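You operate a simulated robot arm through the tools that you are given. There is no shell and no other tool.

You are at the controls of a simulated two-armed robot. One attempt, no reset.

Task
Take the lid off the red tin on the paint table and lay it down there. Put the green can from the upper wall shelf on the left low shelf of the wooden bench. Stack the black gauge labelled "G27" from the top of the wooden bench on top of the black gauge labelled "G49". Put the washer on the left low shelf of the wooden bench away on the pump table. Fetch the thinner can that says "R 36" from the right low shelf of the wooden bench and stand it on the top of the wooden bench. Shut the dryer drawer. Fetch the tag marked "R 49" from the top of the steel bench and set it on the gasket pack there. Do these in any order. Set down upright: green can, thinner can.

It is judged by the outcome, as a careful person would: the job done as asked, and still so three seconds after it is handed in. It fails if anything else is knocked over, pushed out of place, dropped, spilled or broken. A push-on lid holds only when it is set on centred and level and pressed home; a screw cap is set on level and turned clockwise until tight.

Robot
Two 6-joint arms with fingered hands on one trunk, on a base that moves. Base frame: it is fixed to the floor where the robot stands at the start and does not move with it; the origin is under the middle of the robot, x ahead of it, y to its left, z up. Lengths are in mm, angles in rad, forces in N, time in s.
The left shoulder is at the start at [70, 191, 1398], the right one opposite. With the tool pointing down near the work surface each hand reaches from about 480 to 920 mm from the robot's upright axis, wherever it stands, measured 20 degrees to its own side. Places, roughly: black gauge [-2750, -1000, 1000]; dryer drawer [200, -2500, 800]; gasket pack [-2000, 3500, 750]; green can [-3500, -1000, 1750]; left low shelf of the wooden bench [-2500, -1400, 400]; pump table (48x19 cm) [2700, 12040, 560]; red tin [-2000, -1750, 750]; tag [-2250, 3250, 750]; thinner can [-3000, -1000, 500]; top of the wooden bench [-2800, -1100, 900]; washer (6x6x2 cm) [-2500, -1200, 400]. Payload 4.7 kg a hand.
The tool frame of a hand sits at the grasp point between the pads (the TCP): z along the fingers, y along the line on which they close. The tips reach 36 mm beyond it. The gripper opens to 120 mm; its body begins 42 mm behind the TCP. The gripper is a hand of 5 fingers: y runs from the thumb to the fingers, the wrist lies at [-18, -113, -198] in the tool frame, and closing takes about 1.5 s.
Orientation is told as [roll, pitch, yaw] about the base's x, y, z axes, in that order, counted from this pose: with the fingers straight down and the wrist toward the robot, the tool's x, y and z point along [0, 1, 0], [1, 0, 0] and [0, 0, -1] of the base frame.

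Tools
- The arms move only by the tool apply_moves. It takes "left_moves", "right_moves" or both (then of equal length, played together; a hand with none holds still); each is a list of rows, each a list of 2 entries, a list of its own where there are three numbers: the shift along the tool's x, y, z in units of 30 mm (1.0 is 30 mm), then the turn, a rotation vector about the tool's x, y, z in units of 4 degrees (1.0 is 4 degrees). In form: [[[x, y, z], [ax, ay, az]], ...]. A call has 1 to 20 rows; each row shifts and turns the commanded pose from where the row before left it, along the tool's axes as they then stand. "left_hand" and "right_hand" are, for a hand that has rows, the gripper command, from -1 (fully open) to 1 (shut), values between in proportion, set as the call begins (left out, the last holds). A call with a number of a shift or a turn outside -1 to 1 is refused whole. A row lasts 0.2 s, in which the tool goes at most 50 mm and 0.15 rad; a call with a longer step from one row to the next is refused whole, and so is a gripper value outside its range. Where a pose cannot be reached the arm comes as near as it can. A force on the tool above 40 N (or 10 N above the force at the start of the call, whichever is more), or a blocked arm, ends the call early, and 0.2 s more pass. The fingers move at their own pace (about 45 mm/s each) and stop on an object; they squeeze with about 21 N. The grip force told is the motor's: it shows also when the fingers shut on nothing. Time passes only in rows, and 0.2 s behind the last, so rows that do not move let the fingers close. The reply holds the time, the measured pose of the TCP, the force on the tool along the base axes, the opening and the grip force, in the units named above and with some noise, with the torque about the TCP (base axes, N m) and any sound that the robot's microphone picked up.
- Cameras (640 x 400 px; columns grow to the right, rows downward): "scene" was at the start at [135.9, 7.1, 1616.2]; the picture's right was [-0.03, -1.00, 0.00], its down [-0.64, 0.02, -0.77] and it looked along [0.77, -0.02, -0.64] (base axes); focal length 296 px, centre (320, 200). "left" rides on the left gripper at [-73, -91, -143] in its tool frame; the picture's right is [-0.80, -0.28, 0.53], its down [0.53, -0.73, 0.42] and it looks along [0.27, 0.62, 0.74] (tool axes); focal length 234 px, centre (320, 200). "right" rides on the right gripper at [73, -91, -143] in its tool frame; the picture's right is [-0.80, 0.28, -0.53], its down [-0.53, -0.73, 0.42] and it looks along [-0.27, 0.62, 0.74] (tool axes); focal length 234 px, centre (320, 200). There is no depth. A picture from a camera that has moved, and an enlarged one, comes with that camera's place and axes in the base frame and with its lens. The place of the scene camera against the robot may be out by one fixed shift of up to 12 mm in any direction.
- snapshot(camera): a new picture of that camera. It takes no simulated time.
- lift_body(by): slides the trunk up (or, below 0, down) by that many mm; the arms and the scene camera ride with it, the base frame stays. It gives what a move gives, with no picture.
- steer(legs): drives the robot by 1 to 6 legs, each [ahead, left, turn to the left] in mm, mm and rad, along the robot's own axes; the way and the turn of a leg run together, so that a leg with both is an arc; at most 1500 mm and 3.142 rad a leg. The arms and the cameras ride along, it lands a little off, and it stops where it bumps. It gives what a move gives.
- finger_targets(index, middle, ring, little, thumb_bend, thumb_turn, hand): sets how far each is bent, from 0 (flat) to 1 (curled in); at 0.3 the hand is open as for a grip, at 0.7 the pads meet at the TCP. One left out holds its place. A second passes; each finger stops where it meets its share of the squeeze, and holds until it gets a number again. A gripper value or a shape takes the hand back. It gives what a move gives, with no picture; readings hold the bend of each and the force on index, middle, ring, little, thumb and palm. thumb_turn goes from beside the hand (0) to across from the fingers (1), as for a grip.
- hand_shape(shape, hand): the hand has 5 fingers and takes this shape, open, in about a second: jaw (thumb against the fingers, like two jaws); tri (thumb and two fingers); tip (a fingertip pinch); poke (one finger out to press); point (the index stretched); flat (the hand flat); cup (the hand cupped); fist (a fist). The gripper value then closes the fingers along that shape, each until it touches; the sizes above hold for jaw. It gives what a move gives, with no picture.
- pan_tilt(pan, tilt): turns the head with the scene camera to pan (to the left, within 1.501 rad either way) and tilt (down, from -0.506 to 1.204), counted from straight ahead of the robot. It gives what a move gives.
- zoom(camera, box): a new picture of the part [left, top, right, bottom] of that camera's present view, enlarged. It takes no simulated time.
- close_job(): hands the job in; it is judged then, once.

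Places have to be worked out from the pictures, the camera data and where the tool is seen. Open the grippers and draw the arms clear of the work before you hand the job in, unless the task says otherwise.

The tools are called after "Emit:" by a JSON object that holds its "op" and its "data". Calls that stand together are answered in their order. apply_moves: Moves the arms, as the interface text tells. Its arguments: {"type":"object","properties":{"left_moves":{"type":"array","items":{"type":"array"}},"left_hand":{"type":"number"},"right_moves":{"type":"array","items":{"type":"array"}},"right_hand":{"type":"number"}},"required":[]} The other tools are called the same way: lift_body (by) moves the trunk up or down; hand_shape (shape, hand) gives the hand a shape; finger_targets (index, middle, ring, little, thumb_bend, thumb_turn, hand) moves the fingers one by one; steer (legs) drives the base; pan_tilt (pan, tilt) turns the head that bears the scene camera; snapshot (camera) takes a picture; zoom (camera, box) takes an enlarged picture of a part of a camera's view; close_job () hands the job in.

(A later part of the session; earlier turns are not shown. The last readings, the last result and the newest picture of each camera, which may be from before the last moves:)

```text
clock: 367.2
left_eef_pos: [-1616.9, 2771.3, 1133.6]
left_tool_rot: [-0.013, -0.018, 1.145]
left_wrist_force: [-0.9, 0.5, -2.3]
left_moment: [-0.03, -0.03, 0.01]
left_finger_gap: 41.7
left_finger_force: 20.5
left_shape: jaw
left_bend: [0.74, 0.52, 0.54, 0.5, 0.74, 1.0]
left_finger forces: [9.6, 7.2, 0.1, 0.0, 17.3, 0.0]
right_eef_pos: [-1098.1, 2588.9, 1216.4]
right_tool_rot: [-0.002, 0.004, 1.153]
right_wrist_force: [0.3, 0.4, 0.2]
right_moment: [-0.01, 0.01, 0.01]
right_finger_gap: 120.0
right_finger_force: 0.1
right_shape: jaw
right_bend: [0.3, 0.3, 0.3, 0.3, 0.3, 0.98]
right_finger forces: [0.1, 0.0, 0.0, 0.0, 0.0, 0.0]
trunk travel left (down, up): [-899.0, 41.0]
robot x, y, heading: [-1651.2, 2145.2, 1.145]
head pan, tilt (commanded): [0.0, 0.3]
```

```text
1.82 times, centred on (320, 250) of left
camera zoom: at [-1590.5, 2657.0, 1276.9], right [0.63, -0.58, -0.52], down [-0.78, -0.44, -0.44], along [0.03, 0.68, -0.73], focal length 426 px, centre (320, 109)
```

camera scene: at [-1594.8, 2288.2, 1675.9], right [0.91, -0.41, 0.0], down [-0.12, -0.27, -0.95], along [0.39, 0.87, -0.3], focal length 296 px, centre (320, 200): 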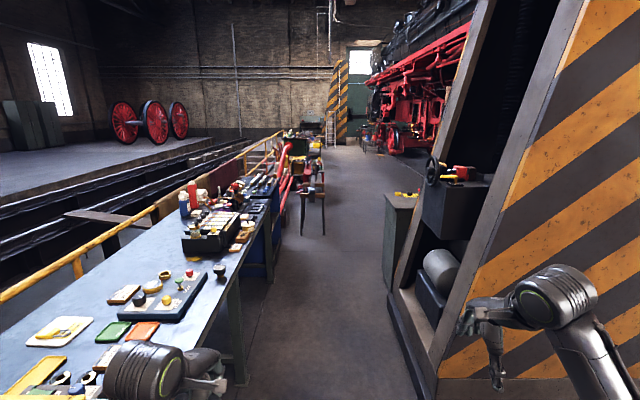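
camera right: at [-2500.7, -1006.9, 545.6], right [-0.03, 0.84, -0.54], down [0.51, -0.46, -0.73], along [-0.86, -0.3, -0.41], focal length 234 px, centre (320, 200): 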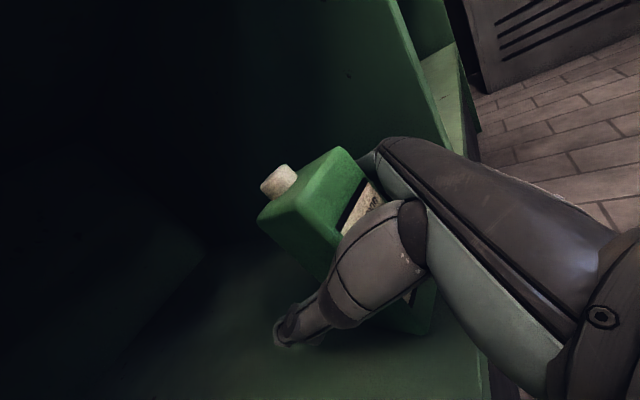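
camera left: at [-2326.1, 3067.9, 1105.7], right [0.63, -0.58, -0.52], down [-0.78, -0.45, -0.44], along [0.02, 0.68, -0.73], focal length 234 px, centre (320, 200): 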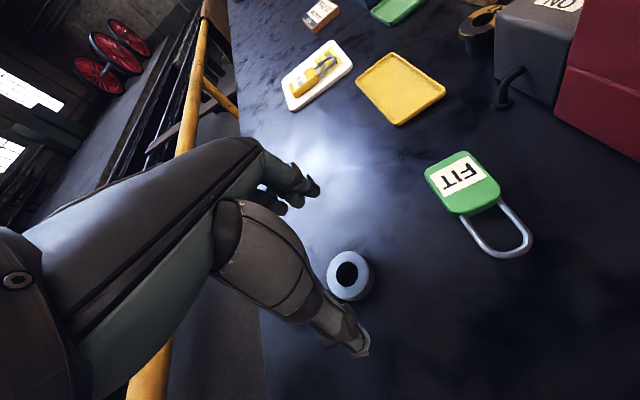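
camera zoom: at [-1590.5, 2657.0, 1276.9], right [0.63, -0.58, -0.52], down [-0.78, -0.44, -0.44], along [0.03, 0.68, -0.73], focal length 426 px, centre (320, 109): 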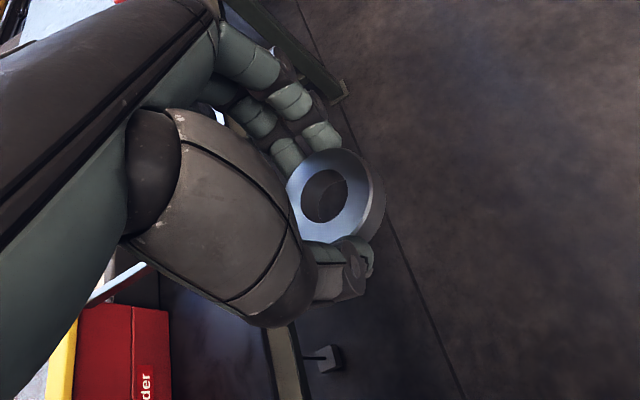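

The leg was a hair too long and refused. I zoom into the aisle ahead to plan the passage.

Emit:
{"op": "zoom", "data": {"camera": "scene", "box": [230, 100, 430, 260]}}

Emit:
{"op": "steer", "data": {"legs": [[1400, -60, 0.005]]}}

Emit:
{"op": "snapshot", "data": {"camera": "scene"}}

```text
2.50 times, centred on (330, 180) of scene
camera zoom: at [-1594.8, 2288.2, 1675.9], right [0.91, -0.41, 0.0], down [-0.12, -0.27, -0.95], along [0.39, 0.87, -0.3], focal length 741 px, centre (295, 250)
```

zoom: 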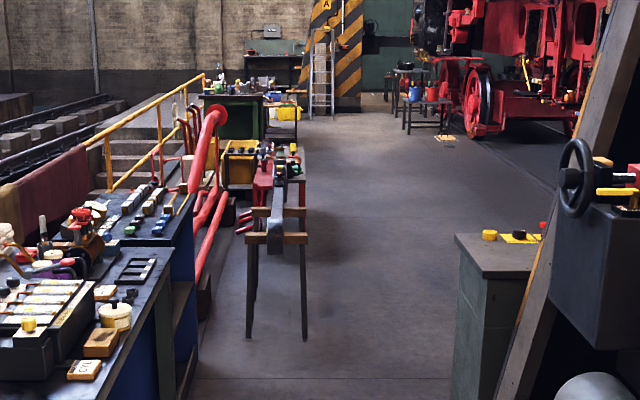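

```text
clock: 374.2
left_eef_pos: [-1000.0, 4029.7, 1134.3]
left_tool_rot: [-0.015, -0.019, 1.158]
left_wrist_force: [-0.2, 0.2, -1.7]
left_moment: [0.01, 0.01, 0.0]
left_finger_gap: 42.0
left_finger_force: 21.3
left_shape: jaw
left_bend: [0.74, 0.52, 0.54, 0.5, 0.74, 1.0]
left_finger forces: [9.5, 7.2, 0.1, 0.0, 17.3, 0.0]
right_eef_pos: [-480.2, 3853.8, 1217.6]
right_tool_rot: [-0.001, 0.005, 1.16]
right_wrist_force: [-0.3, 0.1, -0.6]
right_moment: [0.01, 0.0, 0.02]
right_finger_gap: 119.8
right_finger_force: 0.1
right_shape: jaw
right_bend: [0.3, 0.3, 0.3, 0.3, 0.3, 0.98]
right_finger forces: [0.0, 0.0, 0.0, 0.0, 0.1, 0.0]
trunk travel left (down, up): [-899.0, 41.0]
robot x, y, heading: [-1029.1, 3406.1, 1.159]
head pan, tilt (commanded): [0.0, 0.3]
```

```text
taken
camera scene: at [-972.7, 3547.0, 1676.0], right [0.92, -0.4, 0.0], down [-0.12, -0.27, -0.96], along [0.38, 0.88, -0.3], focal length 296 px, centre (320, 200)
```

scene: 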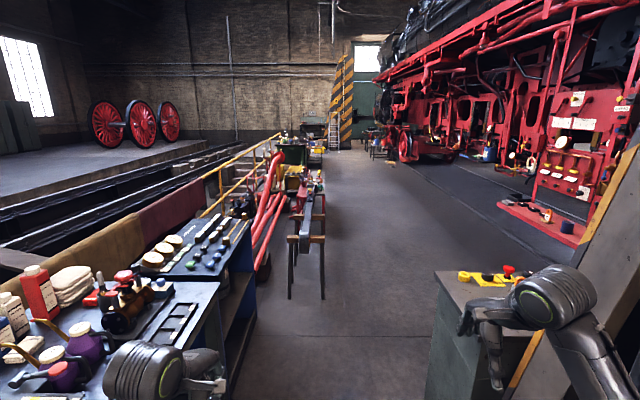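

Ahead: a cabinet on the right up to about N 4500 and a vice stand on the left from about N 5200. I advance in a shorter leg and look again; the hands are higher than the vice.

Emit:
{"op": "lift_body", "data": {"by": 40}}

Emit:
{"op": "steer", "data": {"legs": [[1200, -90, 0]]}}

Emit:
{"op": "pan_tilt", "data": {"pan": -0.2, "tilt": 0.45}}

Emit:
{"op": "snapshot", "data": {"camera": "scene"}}

```text
clock: 375.0
left_eef_pos: [-1000.2, 4029.8, 1173.3]
left_tool_rot: [-0.013, -0.017, 1.156]
left_wrist_force: [0.3, -0.2, -2.2]
left_moment: [-0.01, -0.02, 0.01]
left_finger_gap: 41.7
left_finger_force: 21.0
left_shape: jaw
left_bend: [0.74, 0.52, 0.54, 0.5, 0.74, 1.0]
left_finger forces: [9.5, 7.1, 0.1, 0.0, 17.3, 0.0]
right_eef_pos: [-479.0, 3854.6, 1255.3]
right_tool_rot: [-0.002, 0.005, 1.162]
right_wrist_force: [0.1, -0.1, -0.6]
right_moment: [-0.01, 0.01, 0.01]
right_finger_gap: 119.9
right_finger_force: 0.1
right_shape: jaw
right_bend: [0.3, 0.3, 0.3, 0.3, 0.3, 0.98]
right_finger forces: [0.0, 0.1, 0.1, 0.1, 0.0, 0.0]
trunk travel left (down, up): [-939.0, 1.0]
robot x, y, heading: [-1031.2, 3407.6, 1.155]
head pan, tilt (commanded): [0.0, 0.3]
```

```text
clock: 381.1
left_eef_pos: [-445.5, 5087.7, 1174.8]
left_tool_rot: [-0.014, -0.018, 1.163]
left_wrist_force: [-0.5, 0.6, -1.5]
left_moment: [0.0, 0.02, -0.02]
left_finger_gap: 41.8
left_finger_force: 21.2
left_shape: jaw
left_bend: [0.74, 0.52, 0.54, 0.5, 0.74, 1.0]
left_finger forces: [9.5, 7.2, 0.1, 0.0, 17.2, 0.1]
right_eef_pos: [76.0, 4916.6, 1257.5]
right_tool_rot: [0.0, 0.003, 1.169]
right_wrist_force: [0.6, -0.8, -0.2]
right_moment: [0.02, 0.0, 0.0]
right_finger_gap: 119.9
right_finger_force: 0.1
right_shape: jaw
right_bend: [0.3, 0.3, 0.3, 0.3, 0.3, 0.98]
right_finger forces: [0.1, 0.0, 0.1, 0.1, 0.0, 0.0]
trunk travel left (down, up): [-939.0, 1.0]
robot x, y, heading: [-469.2, 4465.2, 1.166]
head pan, tilt (commanded): [0.0, 0.3]
```

```text
clock: 381.8
left_eef_pos: [-445.0, 5090.8, 1173.7]
left_tool_rot: [-0.013, -0.017, 1.163]
left_wrist_force: [-0.4, 0.3, -1.8]
left_moment: [0.0, -0.02, -0.03]
left_finger_gap: 42.0
left_finger_force: 21.0
left_shape: jaw
left_bend: [0.74, 0.52, 0.54, 0.5, 0.74, 1.0]
left_finger forces: [9.5, 7.3, 0.1, 0.1, 17.2, 0.0]
right_eef_pos: [75.8, 4917.4, 1256.4]
right_tool_rot: [-0.003, 0.004, 1.169]
right_wrist_force: [-0.1, -0.1, -0.4]
right_moment: [0.02, 0.0, -0.02]
right_finger_gap: 119.8
right_finger_force: 0.1
right_shape: jaw
right_bend: [0.3, 0.3, 0.3, 0.3, 0.3, 0.98]
right_finger forces: [0.1, 0.0, 0.1, 0.1, 0.1, 0.0]
trunk travel left (down, up): [-939.0, 1.0]
robot x, y, heading: [-472.1, 4465.2, 1.162]
head pan, tilt (commanded): [-0.201, 0.45]
```

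```text
taken
camera scene: at [-398.9, 4597.4, 1702.0], right [0.82, -0.57, 0.0], down [-0.25, -0.36, -0.9], along [0.51, 0.74, -0.44], focal length 296 px, centre (320, 200)
```

scene: 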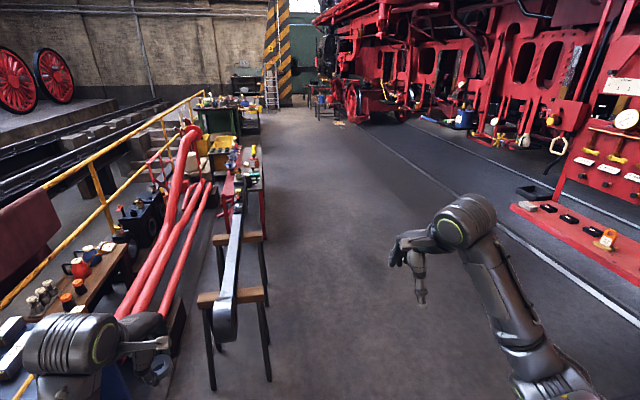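

Ahead is wide open to the right of the vice. I look right to locate the cabinet before shifting.

Emit:
{"op": "pan_tilt", "data": {"pan": -1.2, "tilt": 0.6}}

Emit:
{"op": "snapshot", "data": {"camera": "scene"}}

```text
clock: 383.1
left_eef_pos: [-444.3, 5088.4, 1173.4]
left_tool_rot: [-0.014, -0.018, 1.162]
left_wrist_force: [-0.1, 1.5, -1.0]
left_moment: [-0.03, -0.02, 0.0]
left_finger_gap: 41.8
left_finger_force: 20.6
left_shape: jaw
left_bend: [0.74, 0.52, 0.54, 0.5, 0.74, 1.0]
left_finger forces: [9.4, 7.1, 0.1, 0.1, 17.3, 0.0]
right_eef_pos: [76.2, 4917.2, 1257.3]
right_tool_rot: [-0.003, 0.004, 1.17]
right_wrist_force: [-0.3, -0.2, -0.2]
right_moment: [-0.02, 0.02, 0.0]
right_finger_gap: 119.9
right_finger_force: 0.0
right_shape: jaw
right_bend: [0.3, 0.3, 0.3, 0.3, 0.3, 0.98]
right_finger forces: [0.0, 0.1, 0.0, 0.0, 0.0, 0.0]
trunk travel left (down, up): [-939.0, 1.0]
robot x, y, heading: [-470.0, 4462.9, 1.166]
head pan, tilt (commanded): [-1.201, 0.6]
```

```text
taken
camera scene: at [-363.1, 4518.5, 1688.5], right [-0.04, -1.0, 0.0], down [-0.56, 0.02, -0.83], along [0.82, -0.03, -0.56], focal length 296 px, centre (320, 200)
```

scene: 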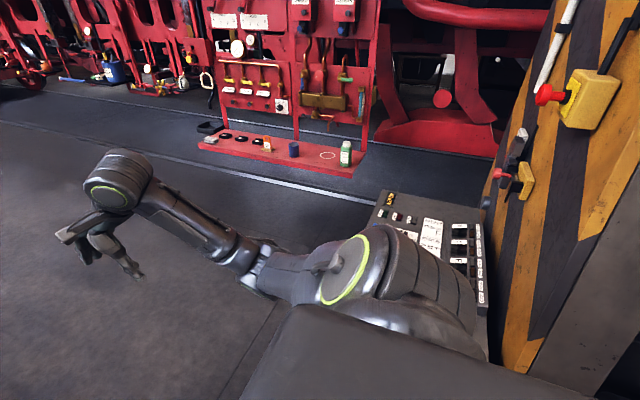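

The cabinet ends beside me. I go 500 mm ahead, 330 mm right, then 1.4 m ahead past the vice, and look.

Emit:
{"op": "steer", "data": {"legs": [[500, 0, -0.008], [0, -330, 0], [1400, 0, 0]]}}

Emit:
{"op": "pan_tilt", "data": {"pan": 0.1, "tilt": 0.3}}

Emit:
{"op": "snapshot", "data": {"camera": "scene"}}

Emit:
{"op": "zoom", "data": {"camera": "left", "box": [220, 140, 420, 360]}}

```text
clock: 394.3
left_eef_pos: [559.5, 6709.1, 1173.5]
left_tool_rot: [-0.013, -0.018, 1.195]
left_wrist_force: [0.1, 0.0, -1.9]
left_moment: [0.01, 0.0, -0.06]
left_finger_gap: 41.8
left_finger_force: 21.4
left_shape: jaw
left_bend: [0.74, 0.52, 0.54, 0.5, 0.74, 1.0]
left_finger forces: [9.6, 7.2, 0.0, 0.0, 17.2, 0.0]
right_eef_pos: [1086.9, 6553.5, 1257.8]
right_tool_rot: [-0.002, 0.003, 1.201]
right_wrist_force: [0.5, 0.1, -0.5]
right_moment: [0.0, 0.02, 0.0]
right_finger_gap: 120.0
right_finger_force: 0.2
right_shape: jaw
right_bend: [0.3, 0.3, 0.3, 0.3, 0.3, 0.98]
right_finger forces: [0.0, 0.0, 0.1, 0.0, 0.1, 0.0]
trunk travel left (down, up): [-939.0, 1.0]
robot x, y, heading: [552.1, 6083.4, 1.199]
head pan, tilt (commanded): [-1.201, 0.6]
```

```text
clock: 395.8
left_eef_pos: [559.1, 6709.0, 1171.9]
left_tool_rot: [-0.012, -0.018, 1.194]
left_wrist_force: [0.9, -0.5, -1.9]
left_moment: [-0.03, -0.02, 0.0]
left_finger_gap: 41.9
left_finger_force: 21.1
left_shape: jaw
left_bend: [0.74, 0.52, 0.54, 0.5, 0.74, 1.0]
left_finger forces: [9.6, 7.2, 0.0, 0.0, 17.2, 0.0]
right_eef_pos: [1085.9, 6554.0, 1256.7]
right_tool_rot: [-0.001, 0.003, 1.2]
right_wrist_force: [0.6, -0.5, -0.1]
right_moment: [0.02, 0.0, 0.0]
right_finger_gap: 119.8
right_finger_force: 0.0
right_shape: jaw
right_bend: [0.3, 0.3, 0.3, 0.3, 0.3, 0.98]
right_finger forces: [0.0, 0.0, 0.0, 0.0, 0.0, 0.0]
trunk travel left (down, up): [-939.0, 1.0]
robot x, y, heading: [555.3, 6084.9, 1.198]
head pan, tilt (commanded): [0.099, 0.3]
```

```text
taken
camera scene: at [596.9, 6231.6, 1715.9], right [0.96, -0.27, 0.0], down [-0.08, -0.29, -0.96], along [0.26, 0.92, -0.3], focal length 296 px, centre (320, 200)
```

scene: 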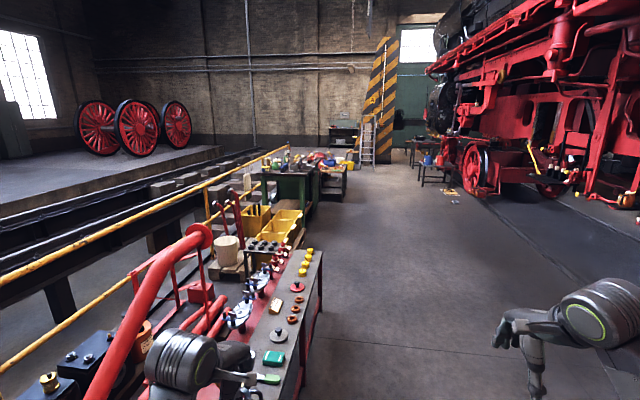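

```text
1.82 times, centred on (320, 250) of left
camera zoom: at [591.4, 6597.1, 1316.8], right [0.65, -0.55, -0.52], down [-0.76, -0.48, -0.44], along [-0.01, 0.68, -0.73], focal length 426 px, centre (320, 109)
```

zoom: 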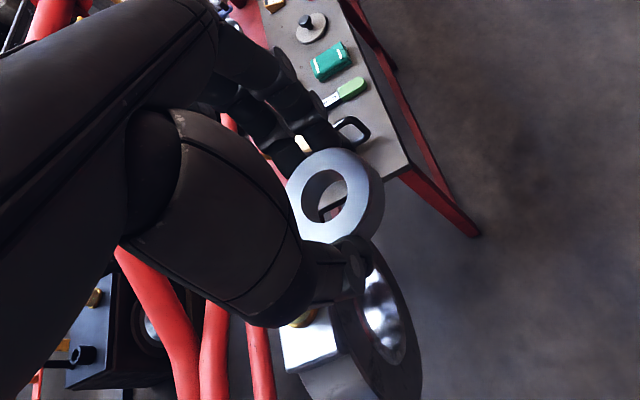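

Past the vice. The pump table should appear near pixel (341, 165); I zoom there.

Emit:
{"op": "zoom", "data": {"camera": "scene", "box": [260, 110, 420, 210]}}

Emit:
{"op": "zoom", "data": {"camera": "scene", "box": [310, 125, 390, 185]}}

```text
4.00 times, centred on (340, 160) of scene
camera zoom: at [596.9, 6231.6, 1715.9], right [0.96, -0.27, 0.0], down [-0.08, -0.29, -0.96], along [0.26, 0.92, -0.3], focal length 1186 px, centre (240, 360)
```

zoom: 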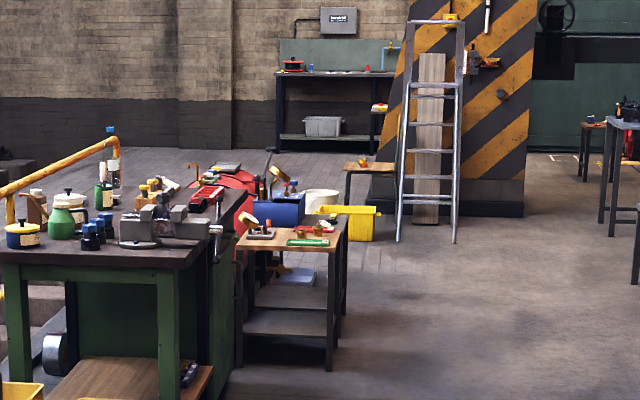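

```text
6.67 times, centred on (350, 155) of scene
camera zoom: at [596.9, 6231.6, 1715.9], right [0.96, -0.27, 0.0], down [-0.08, -0.29, -0.96], along [0.26, 0.92, -0.3], focal length 1976 px, centre (120, 500)
```

zoom: 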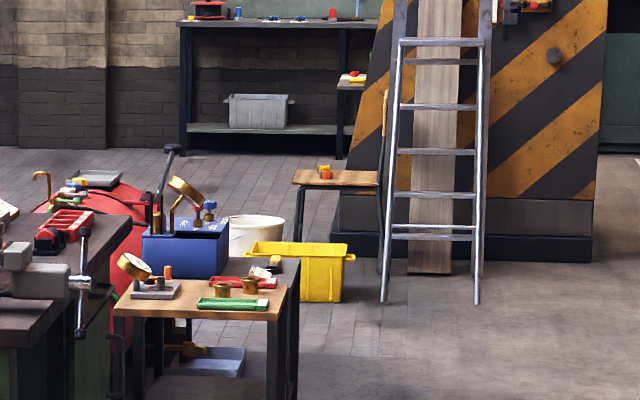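

The pump table is the small table with the blue hand pump, behind the wooden one. I straighten the heading, ease right 150 mm and drive 2.9 m on.

Emit:
{"op": "steer", "data": {"legs": [[0, -150, -0.043], [1450, 0, 0], [1450, 0, 0]]}}

Emit:
{"op": "pan_tilt", "data": {"pan": 0.15, "tilt": 0.3}}

Emit:
{"op": "snapshot", "data": {"camera": "scene"}}

```text
clock: 410.7
left_eef_pos: [1833.5, 9306.8, 1173.0]
left_tool_rot: [-0.013, -0.021, 1.178]
left_wrist_force: [-0.2, 0.8, -1.2]
left_moment: [0.01, -0.01, -0.04]
left_finger_gap: 41.9
left_finger_force: 21.1
left_shape: jaw
left_bend: [0.74, 0.52, 0.54, 0.5, 0.74, 1.0]
left_finger forces: [9.5, 7.3, 0.1, 0.0, 17.2, 0.0]
right_eef_pos: [2356.4, 9140.5, 1257.7]
right_tool_rot: [-0.001, 0.003, 1.181]
right_wrist_force: [0.1, 0.1, -0.7]
right_moment: [0.02, -0.01, 0.0]
right_finger_gap: 119.9
right_finger_force: 0.0
right_shape: jaw
right_bend: [0.3, 0.3, 0.3, 0.3, 0.3, 0.98]
right_finger forces: [0.0, 0.0, 0.0, 0.1, 0.0, 0.0]
trunk travel left (down, up): [-939.0, 1.0]
robot x, y, heading: [1813.4, 8682.2, 1.181]
head pan, tilt (commanded): [0.099, 0.3]
```

```text
clock: 411.3
left_eef_pos: [1832.3, 9305.8, 1173.1]
left_tool_rot: [-0.012, -0.018, 1.175]
left_wrist_force: [0.3, 0.3, -1.5]
left_moment: [0.02, -0.03, -0.01]
left_finger_gap: 41.8
left_finger_force: 21.7
left_shape: jaw
left_bend: [0.74, 0.52, 0.54, 0.5, 0.74, 1.0]
left_finger forces: [9.4, 7.3, 0.0, 0.0, 17.1, 0.0]
right_eef_pos: [2356.6, 9141.3, 1258.2]
right_tool_rot: [-0.002, 0.003, 1.182]
right_wrist_force: [0.0, 0.4, 0.6]
right_moment: [0.01, -0.01, 0.03]
right_finger_gap: 119.8
right_finger_force: 0.0
right_shape: jaw
right_bend: [0.3, 0.3, 0.3, 0.3, 0.3, 0.98]
right_finger forces: [0.0, 0.0, 0.0, 0.0, 0.0, 0.0]
trunk travel left (down, up): [-939.0, 1.0]
robot x, y, heading: [1812.6, 8682.0, 1.174]
head pan, tilt (commanded): [0.15, 0.3]
```

```text
taken
camera scene: at [1856.8, 8829.2, 1716.0], right [0.97, -0.24, 0.0], down [-0.07, -0.29, -0.96], along [0.23, 0.93, -0.3], focal length 296 px, centre (320, 200)
```

scene: 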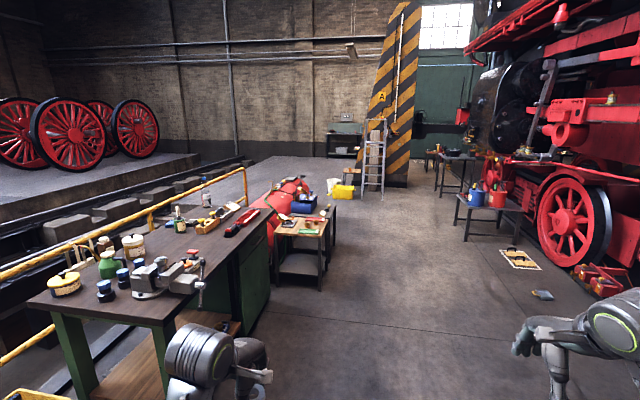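

Getting closer. I zoom on the pump table area.

Emit:
{"op": "zoom", "data": {"camera": "scene", "box": [240, 160, 400, 300]}}

Emit:
{"op": "zoom", "data": {"camera": "scene", "box": [265, 170, 365, 250]}}

```text
2.86 times, centred on (320, 230) of scene
camera zoom: at [1856.8, 8829.2, 1716.0], right [0.97, -0.24, 0.0], down [-0.07, -0.29, -0.96], along [0.23, 0.93, -0.3], focal length 847 px, centre (320, 114)
```

zoom: 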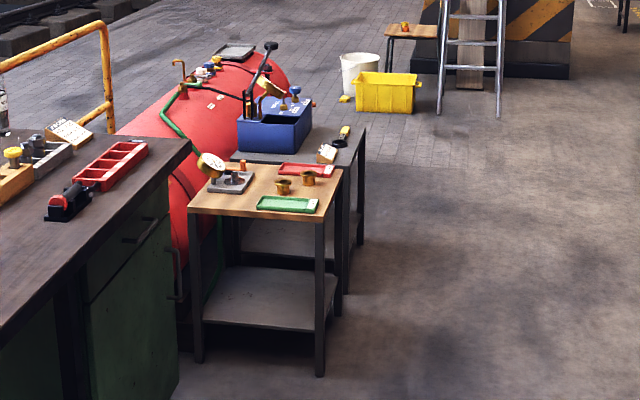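

```text
5.00 times, centred on (315, 210) of scene
camera zoom: at [1856.8, 8829.2, 1716.0], right [0.97, -0.24, 0.0], down [-0.07, -0.29, -0.96], along [0.23, 0.93, -0.3], focal length 1482 px, centre (345, 150)
```

zoom: 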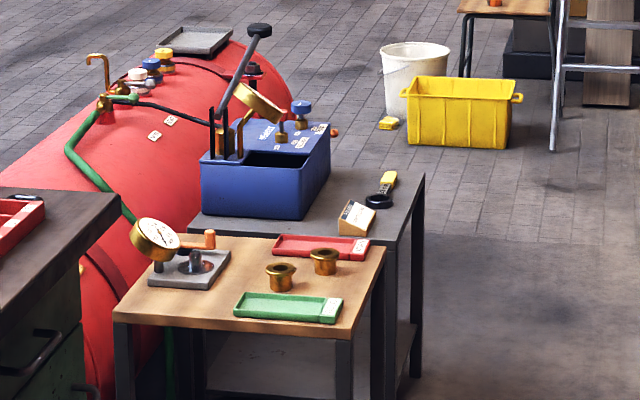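

The target strip is the free part of the grey table right of the blue pump, matching [2700, 12040, 560]. I drive on up the aisle along its right side.

Emit:
{"op": "steer", "data": {"legs": [[1450, -60, -0.022], [1450, 0, 0]]}}

Emit:
{"op": "pan_tilt", "data": {"pan": 0.7, "tilt": 0.55}}

Emit:
{"op": "snapshot", "data": {"camera": "scene"}}

```text
clock: 425.4
left_eef_pos: [3024.7, 11954.4, 1173.5]
left_tool_rot: [-0.013, -0.018, 1.168]
left_wrist_force: [-0.6, -0.5, -2.1]
left_moment: [0.0, 0.02, -0.01]
left_finger_gap: 42.0
left_finger_force: 20.3
left_shape: jaw
left_bend: [0.74, 0.52, 0.54, 0.5, 0.74, 1.0]
left_finger forces: [9.4, 7.2, 0.0, 0.0, 17.2, 0.0]
right_eef_pos: [3547.3, 11784.0, 1258.6]
right_tool_rot: [-0.002, 0.004, 1.174]
right_wrist_force: [-0.5, 0.0, -0.5]
right_moment: [0.02, 0.0, 0.0]
right_finger_gap: 120.0
right_finger_force: 0.0
right_shape: jaw
right_bend: [0.3, 0.3, 0.3, 0.3, 0.3, 0.98]
right_finger forces: [0.1, 0.1, 0.1, 0.1, 0.0, 0.1]
trunk travel left (down, up): [-939.0, 1.0]
robot x, y, heading: [2998.1, 11327.8, 1.169]
head pan, tilt (commanded): [0.15, 0.3]
```

```text
clock: 426.3
left_eef_pos: [3024.5, 11955.7, 1173.3]
left_tool_rot: [-0.012, -0.017, 1.167]
left_wrist_force: [0.2, 0.4, -1.6]
left_moment: [-0.01, -0.02, -0.01]
left_finger_gap: 41.9
left_finger_force: 21.0
left_shape: jaw
left_bend: [0.74, 0.52, 0.54, 0.5, 0.74, 1.0]
left_finger forces: [9.4, 7.3, 0.0, 0.1, 17.3, 0.0]
right_eef_pos: [3548.5, 11786.4, 1256.3]
right_tool_rot: [-0.002, 0.003, 1.175]
right_wrist_force: [-0.7, 0.4, -0.7]
right_moment: [0.0, -0.01, 0.02]
right_finger_gap: 120.4
right_finger_force: 0.1
right_shape: jaw
right_bend: [0.3, 0.3, 0.3, 0.3, 0.3, 0.98]
right_finger forces: [0.0, 0.0, 0.0, 0.1, 0.1, 0.1]
trunk travel left (down, up): [-939.0, 1.0]
robot x, y, heading: [2997.7, 11330.5, 1.167]
head pan, tilt (commanded): [0.7, 0.55]
```

```text
taken
camera scene: at [2995.4, 11473.1, 1693.0], right [0.96, 0.29, 0.0], down [0.15, -0.5, -0.85], along [-0.25, 0.82, -0.52], focal length 296 px, centre (320, 200)
```

scene: 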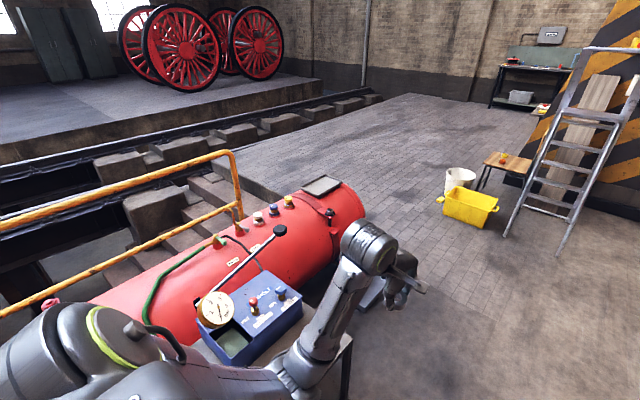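

The pump table is beside me on the left. I drive 800 mm on with a bit more distance, then turn left to face its free strip.

Emit:
{"op": "steer", "data": {"legs": [[800, -150, 0], [0, 0, 1.555]]}}

Emit:
{"op": "pan_tilt", "data": {"pan": 0.15, "tilt": 0.8}}

Emit:
{"op": "snapshot", "data": {"camera": "scene"}}

```text
clock: 434.8
left_eef_pos: [2841.4, 12050.6, 1174.2]
left_tool_rot: [-0.013, -0.017, 2.726]
left_wrist_force: [-0.3, 0.4, -1.7]
left_moment: [0.01, -0.01, -0.02]
left_finger_gap: 41.7
left_finger_force: 21.1
left_shape: jaw
left_bend: [0.74, 0.52, 0.54, 0.5, 0.74, 1.0]
left_finger forces: [9.6, 7.3, 0.1, 0.0, 16.7, 0.1]
right_eef_pos: [3016.3, 12573.0, 1258.0]
right_tool_rot: [-0.002, 0.004, 2.734]
right_wrist_force: [0.3, 0.5, 0.0]
right_moment: [0.04, 0.01, 0.0]
right_finger_gap: 120.0
right_finger_force: 0.0
right_shape: jaw
right_bend: [0.3, 0.3, 0.3, 0.3, 0.3, 0.98]
right_finger forces: [0.0, 0.0, 0.1, 0.1, 0.0, 0.0]
trunk travel left (down, up): [-939.0, 1.0]
robot x, y, heading: [3465.3, 12021.5, 2.724]
head pan, tilt (commanded): [0.7, 0.55]
```

```text
clock: 435.7
left_eef_pos: [2841.6, 12052.1, 1173.0]
left_tool_rot: [-0.013, -0.018, 2.727]
left_wrist_force: [-0.2, -0.2, -2.9]
left_moment: [-0.01, -0.04, 0.0]
left_finger_gap: 41.5
left_finger_force: 20.8
left_shape: jaw
left_bend: [0.74, 0.52, 0.54, 0.5, 0.74, 1.0]
left_finger forces: [9.6, 7.1, 0.0, 0.0, 16.8, 0.1]
right_eef_pos: [3016.5, 12570.9, 1258.7]
right_tool_rot: [-0.002, 0.002, 2.733]
right_wrist_force: [0.3, 0.2, -0.7]
right_moment: [-0.01, 0.04, 0.04]
right_finger_gap: 119.7
right_finger_force: 0.0
right_shape: jaw
right_bend: [0.3, 0.3, 0.3, 0.3, 0.3, 0.98]
right_finger forces: [0.0, 0.0, 0.0, 0.0, 0.1, 0.0]
trunk travel left (down, up): [-939.0, 1.0]
robot x, y, heading: [3463.4, 12018.4, 2.726]
head pan, tilt (commanded): [0.15, 0.799]
```

```text
taken
camera scene: at [3340.4, 12071.2, 1671.6], right [0.26, 0.97, 0.0], down [0.69, -0.19, -0.7], along [-0.67, 0.18, -0.72], focal length 296 px, centre (320, 200)
```

scene: 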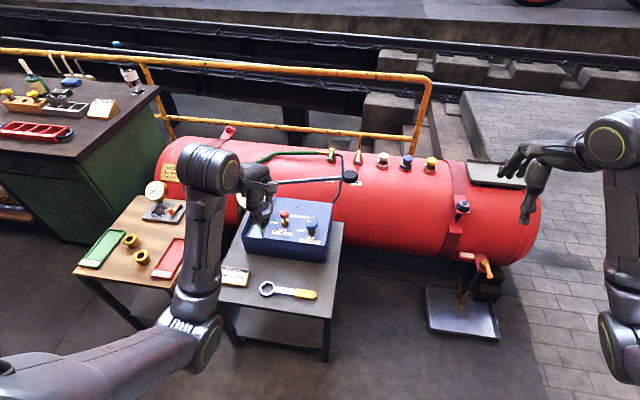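

Now facing the pump table. I zoom on the free strip: there is a label block and a spanner on it.

Emit:
{"op": "zoom", "data": {"camera": "scene", "box": [200, 220, 360, 350]}}

Emit:
{"op": "snapshot", "data": {"camera": "left"}}

```text
3.08 times, centred on (280, 285) of scene
camera zoom: at [3340.4, 12071.2, 1671.6], right [0.26, 0.97, 0.0], down [0.69, -0.19, -0.7], along [-0.67, 0.18, -0.72], focal length 912 px, centre (443, -62)
```

zoom: 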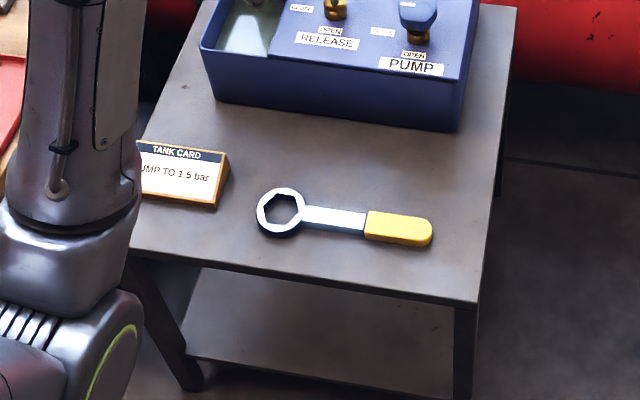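

```text
taken
camera left: at [2955.7, 12079.8, 1316.8], right [0.57, 0.63, -0.52], down [0.45, -0.77, -0.44], along [-0.68, 0.02, -0.73], focal length 234 px, centre (320, 200)
```

left: 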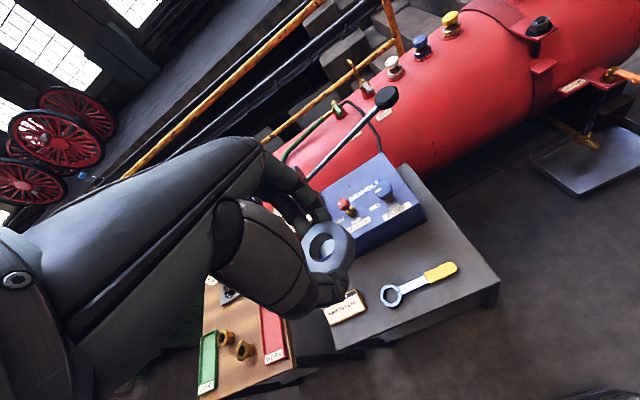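

The clear band between spanner and pump suits the washer if the hand is turned a quarter (closing along the table). I lower the trunk 250 mm, then turn the left hand −90°, which worked before.

Emit:
{"op": "lift_body", "data": {"by": -250}}

Emit:
{"op": "apply_moves", "data": {"left_moves": [[[0, 0, 0], [0, 0, 1]], [[0, 0, 0], [0, 0, 1]], [[0, 0, 0], [0, 0, 1]], [[0, 0, 0], [0, 0, 1]], [[0, 0, 0], [0, 0, 1]], [[0, 0, 0], [0, 0, 1]], [[0, 0, 0], [0, 0, 1]], [[0, 0, 0], [0, 0, 1]], [[0, 0, 0], [0, 0, 1]], [[0, 0, 0], [0, 0, 1]], [[0, 0, 0], [0, 0, 1]], [[0, 0, 0], [0, 0, 1]], [[0, 0, 0], [0, 0, 1]], [[0, 0, 0], [0, 0, 1]], [[0, 0, 0], [0, 0, 1]], [[0, 0, 0], [0, 0, 1]], [[0, 0, 0], [0, 0, 1]], [[0, 0, 0], [0, 0, 1]], [[0, 0, 0], [0, 0, 1]], [[0, 0, 0], [0, 0, 1]]]}}

Emit:
{"op": "snapshot", "data": {"camera": "left"}}

Emit:
{"op": "snapshot", "data": {"camera": "scene"}}

```text
clock: 438.3
left_eef_pos: [2841.1, 12052.8, 922.9]
left_tool_rot: [-0.014, -0.017, 2.727]
left_wrist_force: [0.4, 0.6, -1.7]
left_moment: [-0.01, 0.01, -0.05]
left_finger_gap: 41.9
left_finger_force: 21.0
left_shape: jaw
left_bend: [0.74, 0.52, 0.54, 0.5, 0.74, 1.0]
left_finger forces: [9.7, 7.2, 0.1, 0.0, 16.7, 0.0]
right_eef_pos: [3016.7, 12571.1, 1007.7]
right_tool_rot: [-0.002, 0.001, 2.732]
right_wrist_force: [-0.1, 0.3, -0.8]
right_moment: [-0.03, -0.05, 0.03]
right_finger_gap: 120.0
right_finger_force: 0.0
right_shape: jaw
right_bend: [0.3, 0.3, 0.3, 0.3, 0.3, 0.98]
right_finger forces: [0.1, 0.1, 0.0, 0.1, 0.0, 0.0]
trunk travel left (down, up): [-689.0, 251.0]
robot x, y, heading: [3462.2, 12020.2, 2.726]
head pan, tilt (commanded): [0.15, 0.799]
```

```text
clock: 442.5
left_eef_pos: [2839.9, 12052.0, 922.4]
left_tool_rot: [0.015, -0.017, 1.33]
left_wrist_force: [-0.1, 0.5, -2.3]
left_moment: [0.0, 0.02, 0.01]
left_finger_gap: 41.9
left_finger_force: 21.0
left_shape: jaw
left_bend: [0.74, 0.52, 0.54, 0.5, 0.74, 1.0]
left_finger forces: [9.7, 7.2, 0.0, 0.1, 16.8, 0.0]
right_eef_pos: [3016.8, 12571.8, 1008.7]
right_tool_rot: [-0.002, 0.004, 2.732]
right_wrist_force: [-0.4, -0.2, -0.6]
right_moment: [-0.01, -0.01, 0.02]
right_finger_gap: 119.8
right_finger_force: 0.1
right_shape: jaw
right_bend: [0.3, 0.3, 0.3, 0.3, 0.3, 0.98]
right_finger forces: [0.0, 0.0, 0.0, 0.1, 0.0, 0.0]
trunk travel left (down, up): [-689.0, 251.0]
robot x, y, heading: [3465.6, 12018.7, 2.726]
head pan, tilt (commanded): [0.15, 0.799]
```

```text
taken
camera left: at [2891.2, 11944.1, 1064.9], right [0.71, -0.45, -0.54], down [-0.7, -0.58, -0.43], along [-0.12, 0.68, -0.72], focal length 234 px, centre (320, 200)
```

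left: 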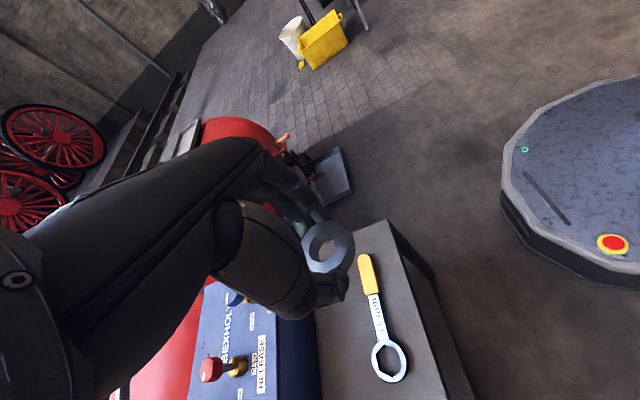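

```text
taken
camera scene: at [3340.3, 12071.4, 1421.6], right [0.26, 0.97, 0.0], down [0.69, -0.19, -0.7], along [-0.67, 0.18, -0.72], focal length 296 px, centre (320, 200)
```

scene: 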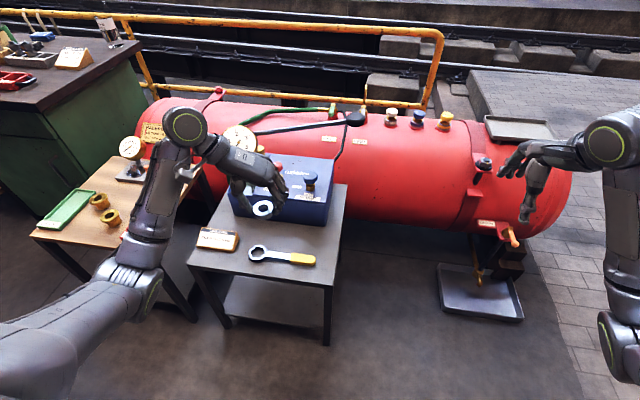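

The table top is at about z 560 and the free band lies around [2679, 12124]. I move the hand above it at the present height.

Emit:
{"op": "apply_moves", "data": {"left_moves": [[[0.7, 0.13, 0], [0, 0, 0]], [[0.9, 0.16, 0], [0, 0, 0]], [[0.95, 0.17, 0], [0, 0, 0]], [[0.95, 0.17, 0], [0, 0, 0]], [[0.95, 0.17, 0], [0, 0, 0]], [[0.8, 0.15, 0], [0, 0, 0]], [[0.53, 0.1, 0], [0, 0, 0]]]}}

Emit:
{"op": "snapshot", "data": {"camera": "left"}}

Emit:
{"op": "snapshot", "data": {"camera": "scene"}}

```text
clock: 444.1
left_eef_pos: [2680.2, 12125.1, 927.0]
left_tool_rot: [0.015, -0.015, 1.33]
left_wrist_force: [0.0, -0.4, -1.6]
left_moment: [0.04, 0.01, -0.02]
left_finger_gap: 41.5
left_finger_force: 20.3
left_shape: jaw
left_bend: [0.74, 0.52, 0.54, 0.5, 0.74, 1.0]
left_finger forces: [9.6, 7.3, 0.1, 0.0, 16.8, 0.1]
right_eef_pos: [3017.0, 12572.5, 1007.0]
right_tool_rot: [-0.002, 0.003, 2.732]
right_wrist_force: [-0.2, -0.7, 0.1]
right_moment: [-0.03, 0.0, 0.02]
right_finger_gap: 120.2
right_finger_force: 0.0
right_shape: jaw
right_bend: [0.3, 0.3, 0.3, 0.3, 0.3, 0.98]
right_finger forces: [0.0, 0.1, 0.1, 0.0, 0.0, 0.1]
trunk travel left (down, up): [-689.0, 251.0]
robot x, y, heading: [3465.8, 12021.7, 2.728]
head pan, tilt (commanded): [0.15, 0.799]
```

```text
taken
camera left: at [2731.0, 12017.6, 1067.9], right [0.71, -0.45, -0.54], down [-0.7, -0.58, -0.43], along [-0.12, 0.68, -0.72], focal length 234 px, centre (320, 200)
```

left: 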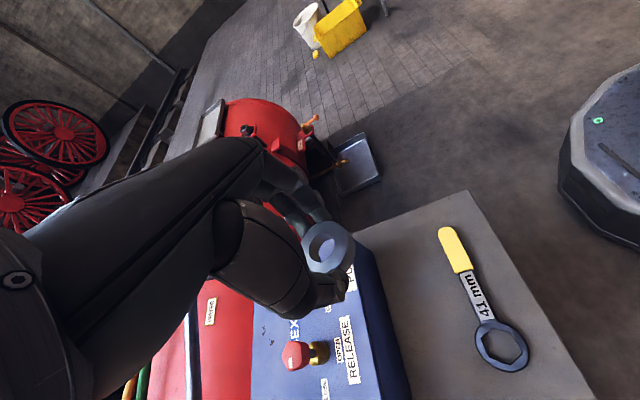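

```text
taken
camera scene: at [3340.2, 12071.7, 1421.5], right [0.26, 0.97, 0.0], down [0.69, -0.19, -0.7], along [-0.67, 0.18, -0.72], focal length 296 px, centre (320, 200)
```

scene: 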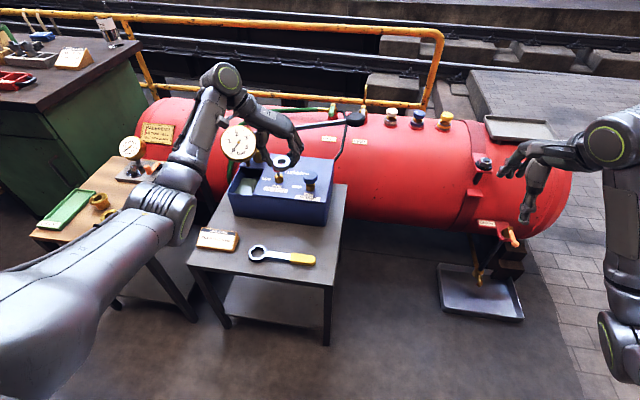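

The washer hangs over the middle of the free band. I lower the trunk 250 mm and look.

Emit:
{"op": "lift_body", "data": {"by": -250}}

Emit:
{"op": "snapshot", "data": {"camera": "left"}}

Emit:
{"op": "snapshot", "data": {"camera": "scene"}}

```text
clock: 446.7
left_eef_pos: [2681.8, 12124.8, 678.6]
left_tool_rot: [0.016, -0.015, 1.327]
left_wrist_force: [9.5, -3.0, 3.3]
left_moment: [0.28, 0.42, -0.28]
left_finger_gap: 41.4
left_finger_force: 21.1
left_shape: jaw
left_bend: [0.74, 0.52, 0.54, 0.52, 0.74, 1.0]
left_finger forces: [9.7, 7.3, 0.0, 11.3, 16.8, 0.0]
right_eef_pos: [3017.9, 12572.4, 759.0]
right_tool_rot: [-0.002, 0.003, 2.735]
right_wrist_force: [-0.2, -0.1, -0.7]
right_moment: [0.0, 0.05, -0.01]
right_finger_gap: 119.9
right_finger_force: 0.1
right_shape: jaw
right_bend: [0.3, 0.3, 0.3, 0.3, 0.3, 0.98]
right_finger forces: [0.0, 0.0, 0.0, 0.0, 0.0, 0.1]
trunk travel left (down, up): [-439.0, 501.0]
robot x, y, heading: [3462.5, 12022.4, 2.729]
head pan, tilt (commanded): [0.15, 0.799]
```

```text
taken
camera left: at [2732.7, 12016.6, 819.2], right [0.71, -0.45, -0.54], down [-0.7, -0.58, -0.43], along [-0.12, 0.68, -0.72], focal length 234 px, centre (320, 200)
```

left: 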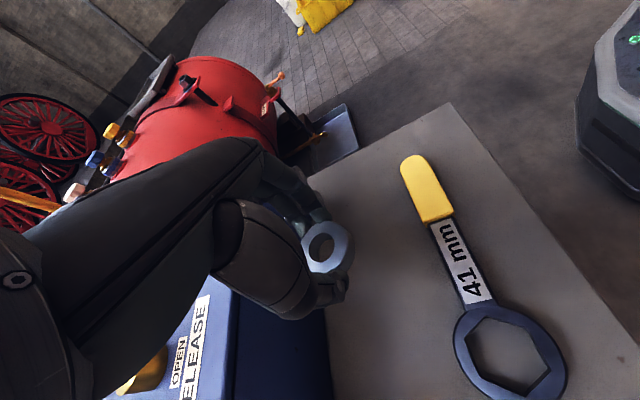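

```text
taken
camera scene: at [3342.1, 12070.7, 1171.8], right [0.26, 0.97, 0.0], down [0.69, -0.19, -0.7], along [-0.67, 0.18, -0.72], focal length 296 px, centre (320, 200)
```

scene: 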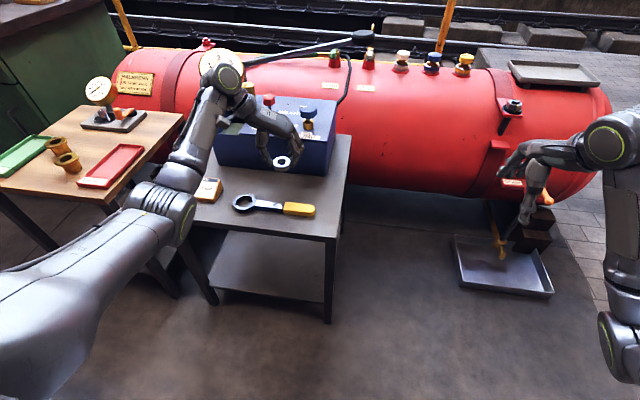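

The little finger touches the pump's front (11 N). I move the hand 22 mm away from the pump at once and check the pump has not shifted.

Emit:
{"op": "apply_moves", "data": {"left_moves": [[[-0.4, 0, 0], [0, 0, 0]], [[-0.35, 0, 0], [0, 0, 0]]]}}

Emit:
{"op": "snapshot", "data": {"camera": "left"}}

Emit:
{"op": "zoom", "data": {"camera": "scene", "box": [180, 60, 380, 260]}}

```text
clock: 447.3
left_eef_pos: [2701.6, 12119.2, 676.3]
left_tool_rot: [0.016, -0.016, 1.33]
left_wrist_force: [0.4, 1.3, -1.6]
left_moment: [-0.02, -0.01, 0.02]
left_finger_gap: 41.9
left_finger_force: 20.9
left_shape: jaw
left_bend: [0.74, 0.52, 0.54, 0.51, 0.74, 1.0]
left_finger forces: [9.6, 7.3, 0.1, 0.0, 16.8, 0.0]
right_eef_pos: [3016.1, 12572.5, 758.5]
right_tool_rot: [-0.002, 0.005, 2.732]
right_wrist_force: [-0.1, 0.4, 0.3]
right_moment: [0.02, -0.01, -0.01]
right_finger_gap: 120.1
right_finger_force: 0.1
right_shape: jaw
right_bend: [0.3, 0.3, 0.3, 0.3, 0.3, 0.98]
right_finger forces: [0.0, 0.0, 0.0, 0.0, 0.1, 0.0]
trunk travel left (down, up): [-439.0, 501.0]
robot x, y, heading: [3465.1, 12019.0, 2.73]
head pan, tilt (commanded): [0.15, 0.799]
```

```text
taken
camera left: at [2753.3, 12011.4, 818.1], right [0.71, -0.45, -0.54], down [-0.7, -0.58, -0.43], along [-0.12, 0.68, -0.72], focal length 234 px, centre (320, 200)
```

left: 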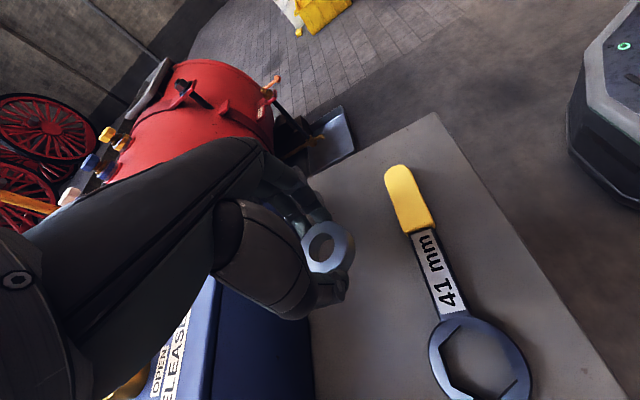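

```text
2.00 times, centred on (280, 160) of scene
camera zoom: at [3340.3, 12071.3, 1171.6], right [0.26, 0.97, 0.0], down [0.69, -0.19, -0.7], along [-0.67, 0.18, -0.72], focal length 593 px, centre (400, 280)
```

zoom: 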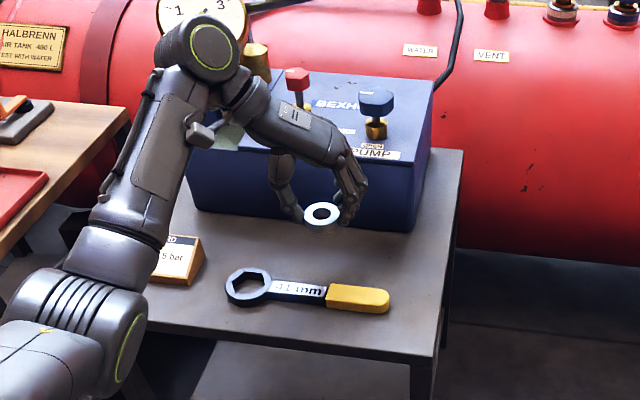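

Free again; the washer is midway between pump and spanner. I lower 45 mm, then in small steps.

Emit:
{"op": "apply_moves", "data": {"left_moves": [[[0, 0, 0.5], [0, 0, 0]], [[0, 0, 0.6], [0, 0, 0]], [[0, 0, 0.4], [0, 0, 0]]]}}

Emit:
{"op": "snapshot", "data": {"camera": "left"}}

Emit:
{"op": "zoom", "data": {"camera": "scene", "box": [200, 100, 360, 250]}}

```text
clock: 448.1
left_eef_pos: [2703.4, 12119.2, 631.5]
left_tool_rot: [0.016, -0.016, 1.331]
left_wrist_force: [0.5, -0.7, -2.0]
left_moment: [0.0, 0.0, -0.03]
left_finger_gap: 41.3
left_finger_force: 21.3
left_shape: jaw
left_bend: [0.74, 0.52, 0.54, 0.51, 0.74, 1.0]
left_finger forces: [9.6, 7.3, 0.0, 0.1, 16.8, 0.1]
right_eef_pos: [3017.5, 12572.0, 756.9]
right_tool_rot: [-0.002, 0.004, 2.733]
right_wrist_force: [-0.2, 0.1, -0.3]
right_moment: [0.0, -0.01, -0.01]
right_finger_gap: 119.8
right_finger_force: 0.0
right_shape: jaw
right_bend: [0.3, 0.3, 0.3, 0.3, 0.3, 0.98]
right_finger forces: [0.1, 0.0, 0.0, 0.1, 0.1, 0.0]
trunk travel left (down, up): [-439.0, 501.0]
robot x, y, heading: [3464.5, 12020.4, 2.723]
head pan, tilt (commanded): [0.15, 0.799]
```

```text
taken
camera left: at [2753.7, 12012.3, 772.9], right [0.71, -0.45, -0.54], down [-0.7, -0.58, -0.43], along [-0.12, 0.68, -0.72], focal length 234 px, centre (320, 200)
```

left: 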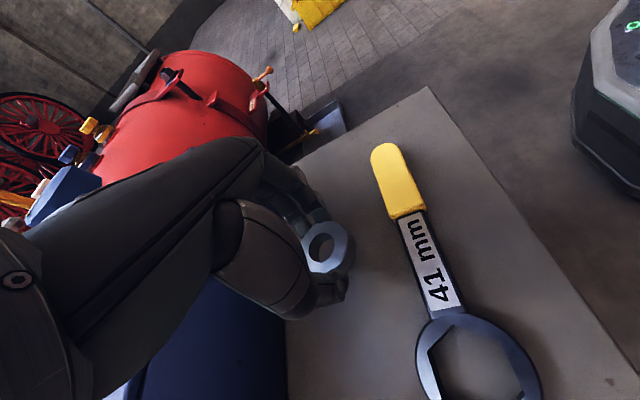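

```text
2.67 times, centred on (280, 175) of scene
camera zoom: at [3340.4, 12071.2, 1171.6], right [0.26, 0.97, 0.0], down [0.69, -0.19, -0.7], along [-0.67, 0.18, -0.72], focal length 791 px, centre (427, 267)
```

zoom: 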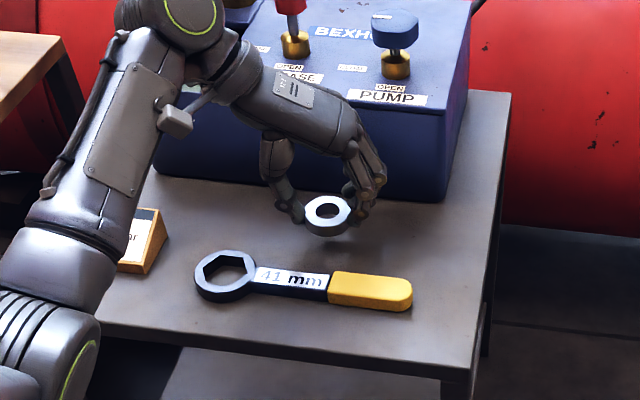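

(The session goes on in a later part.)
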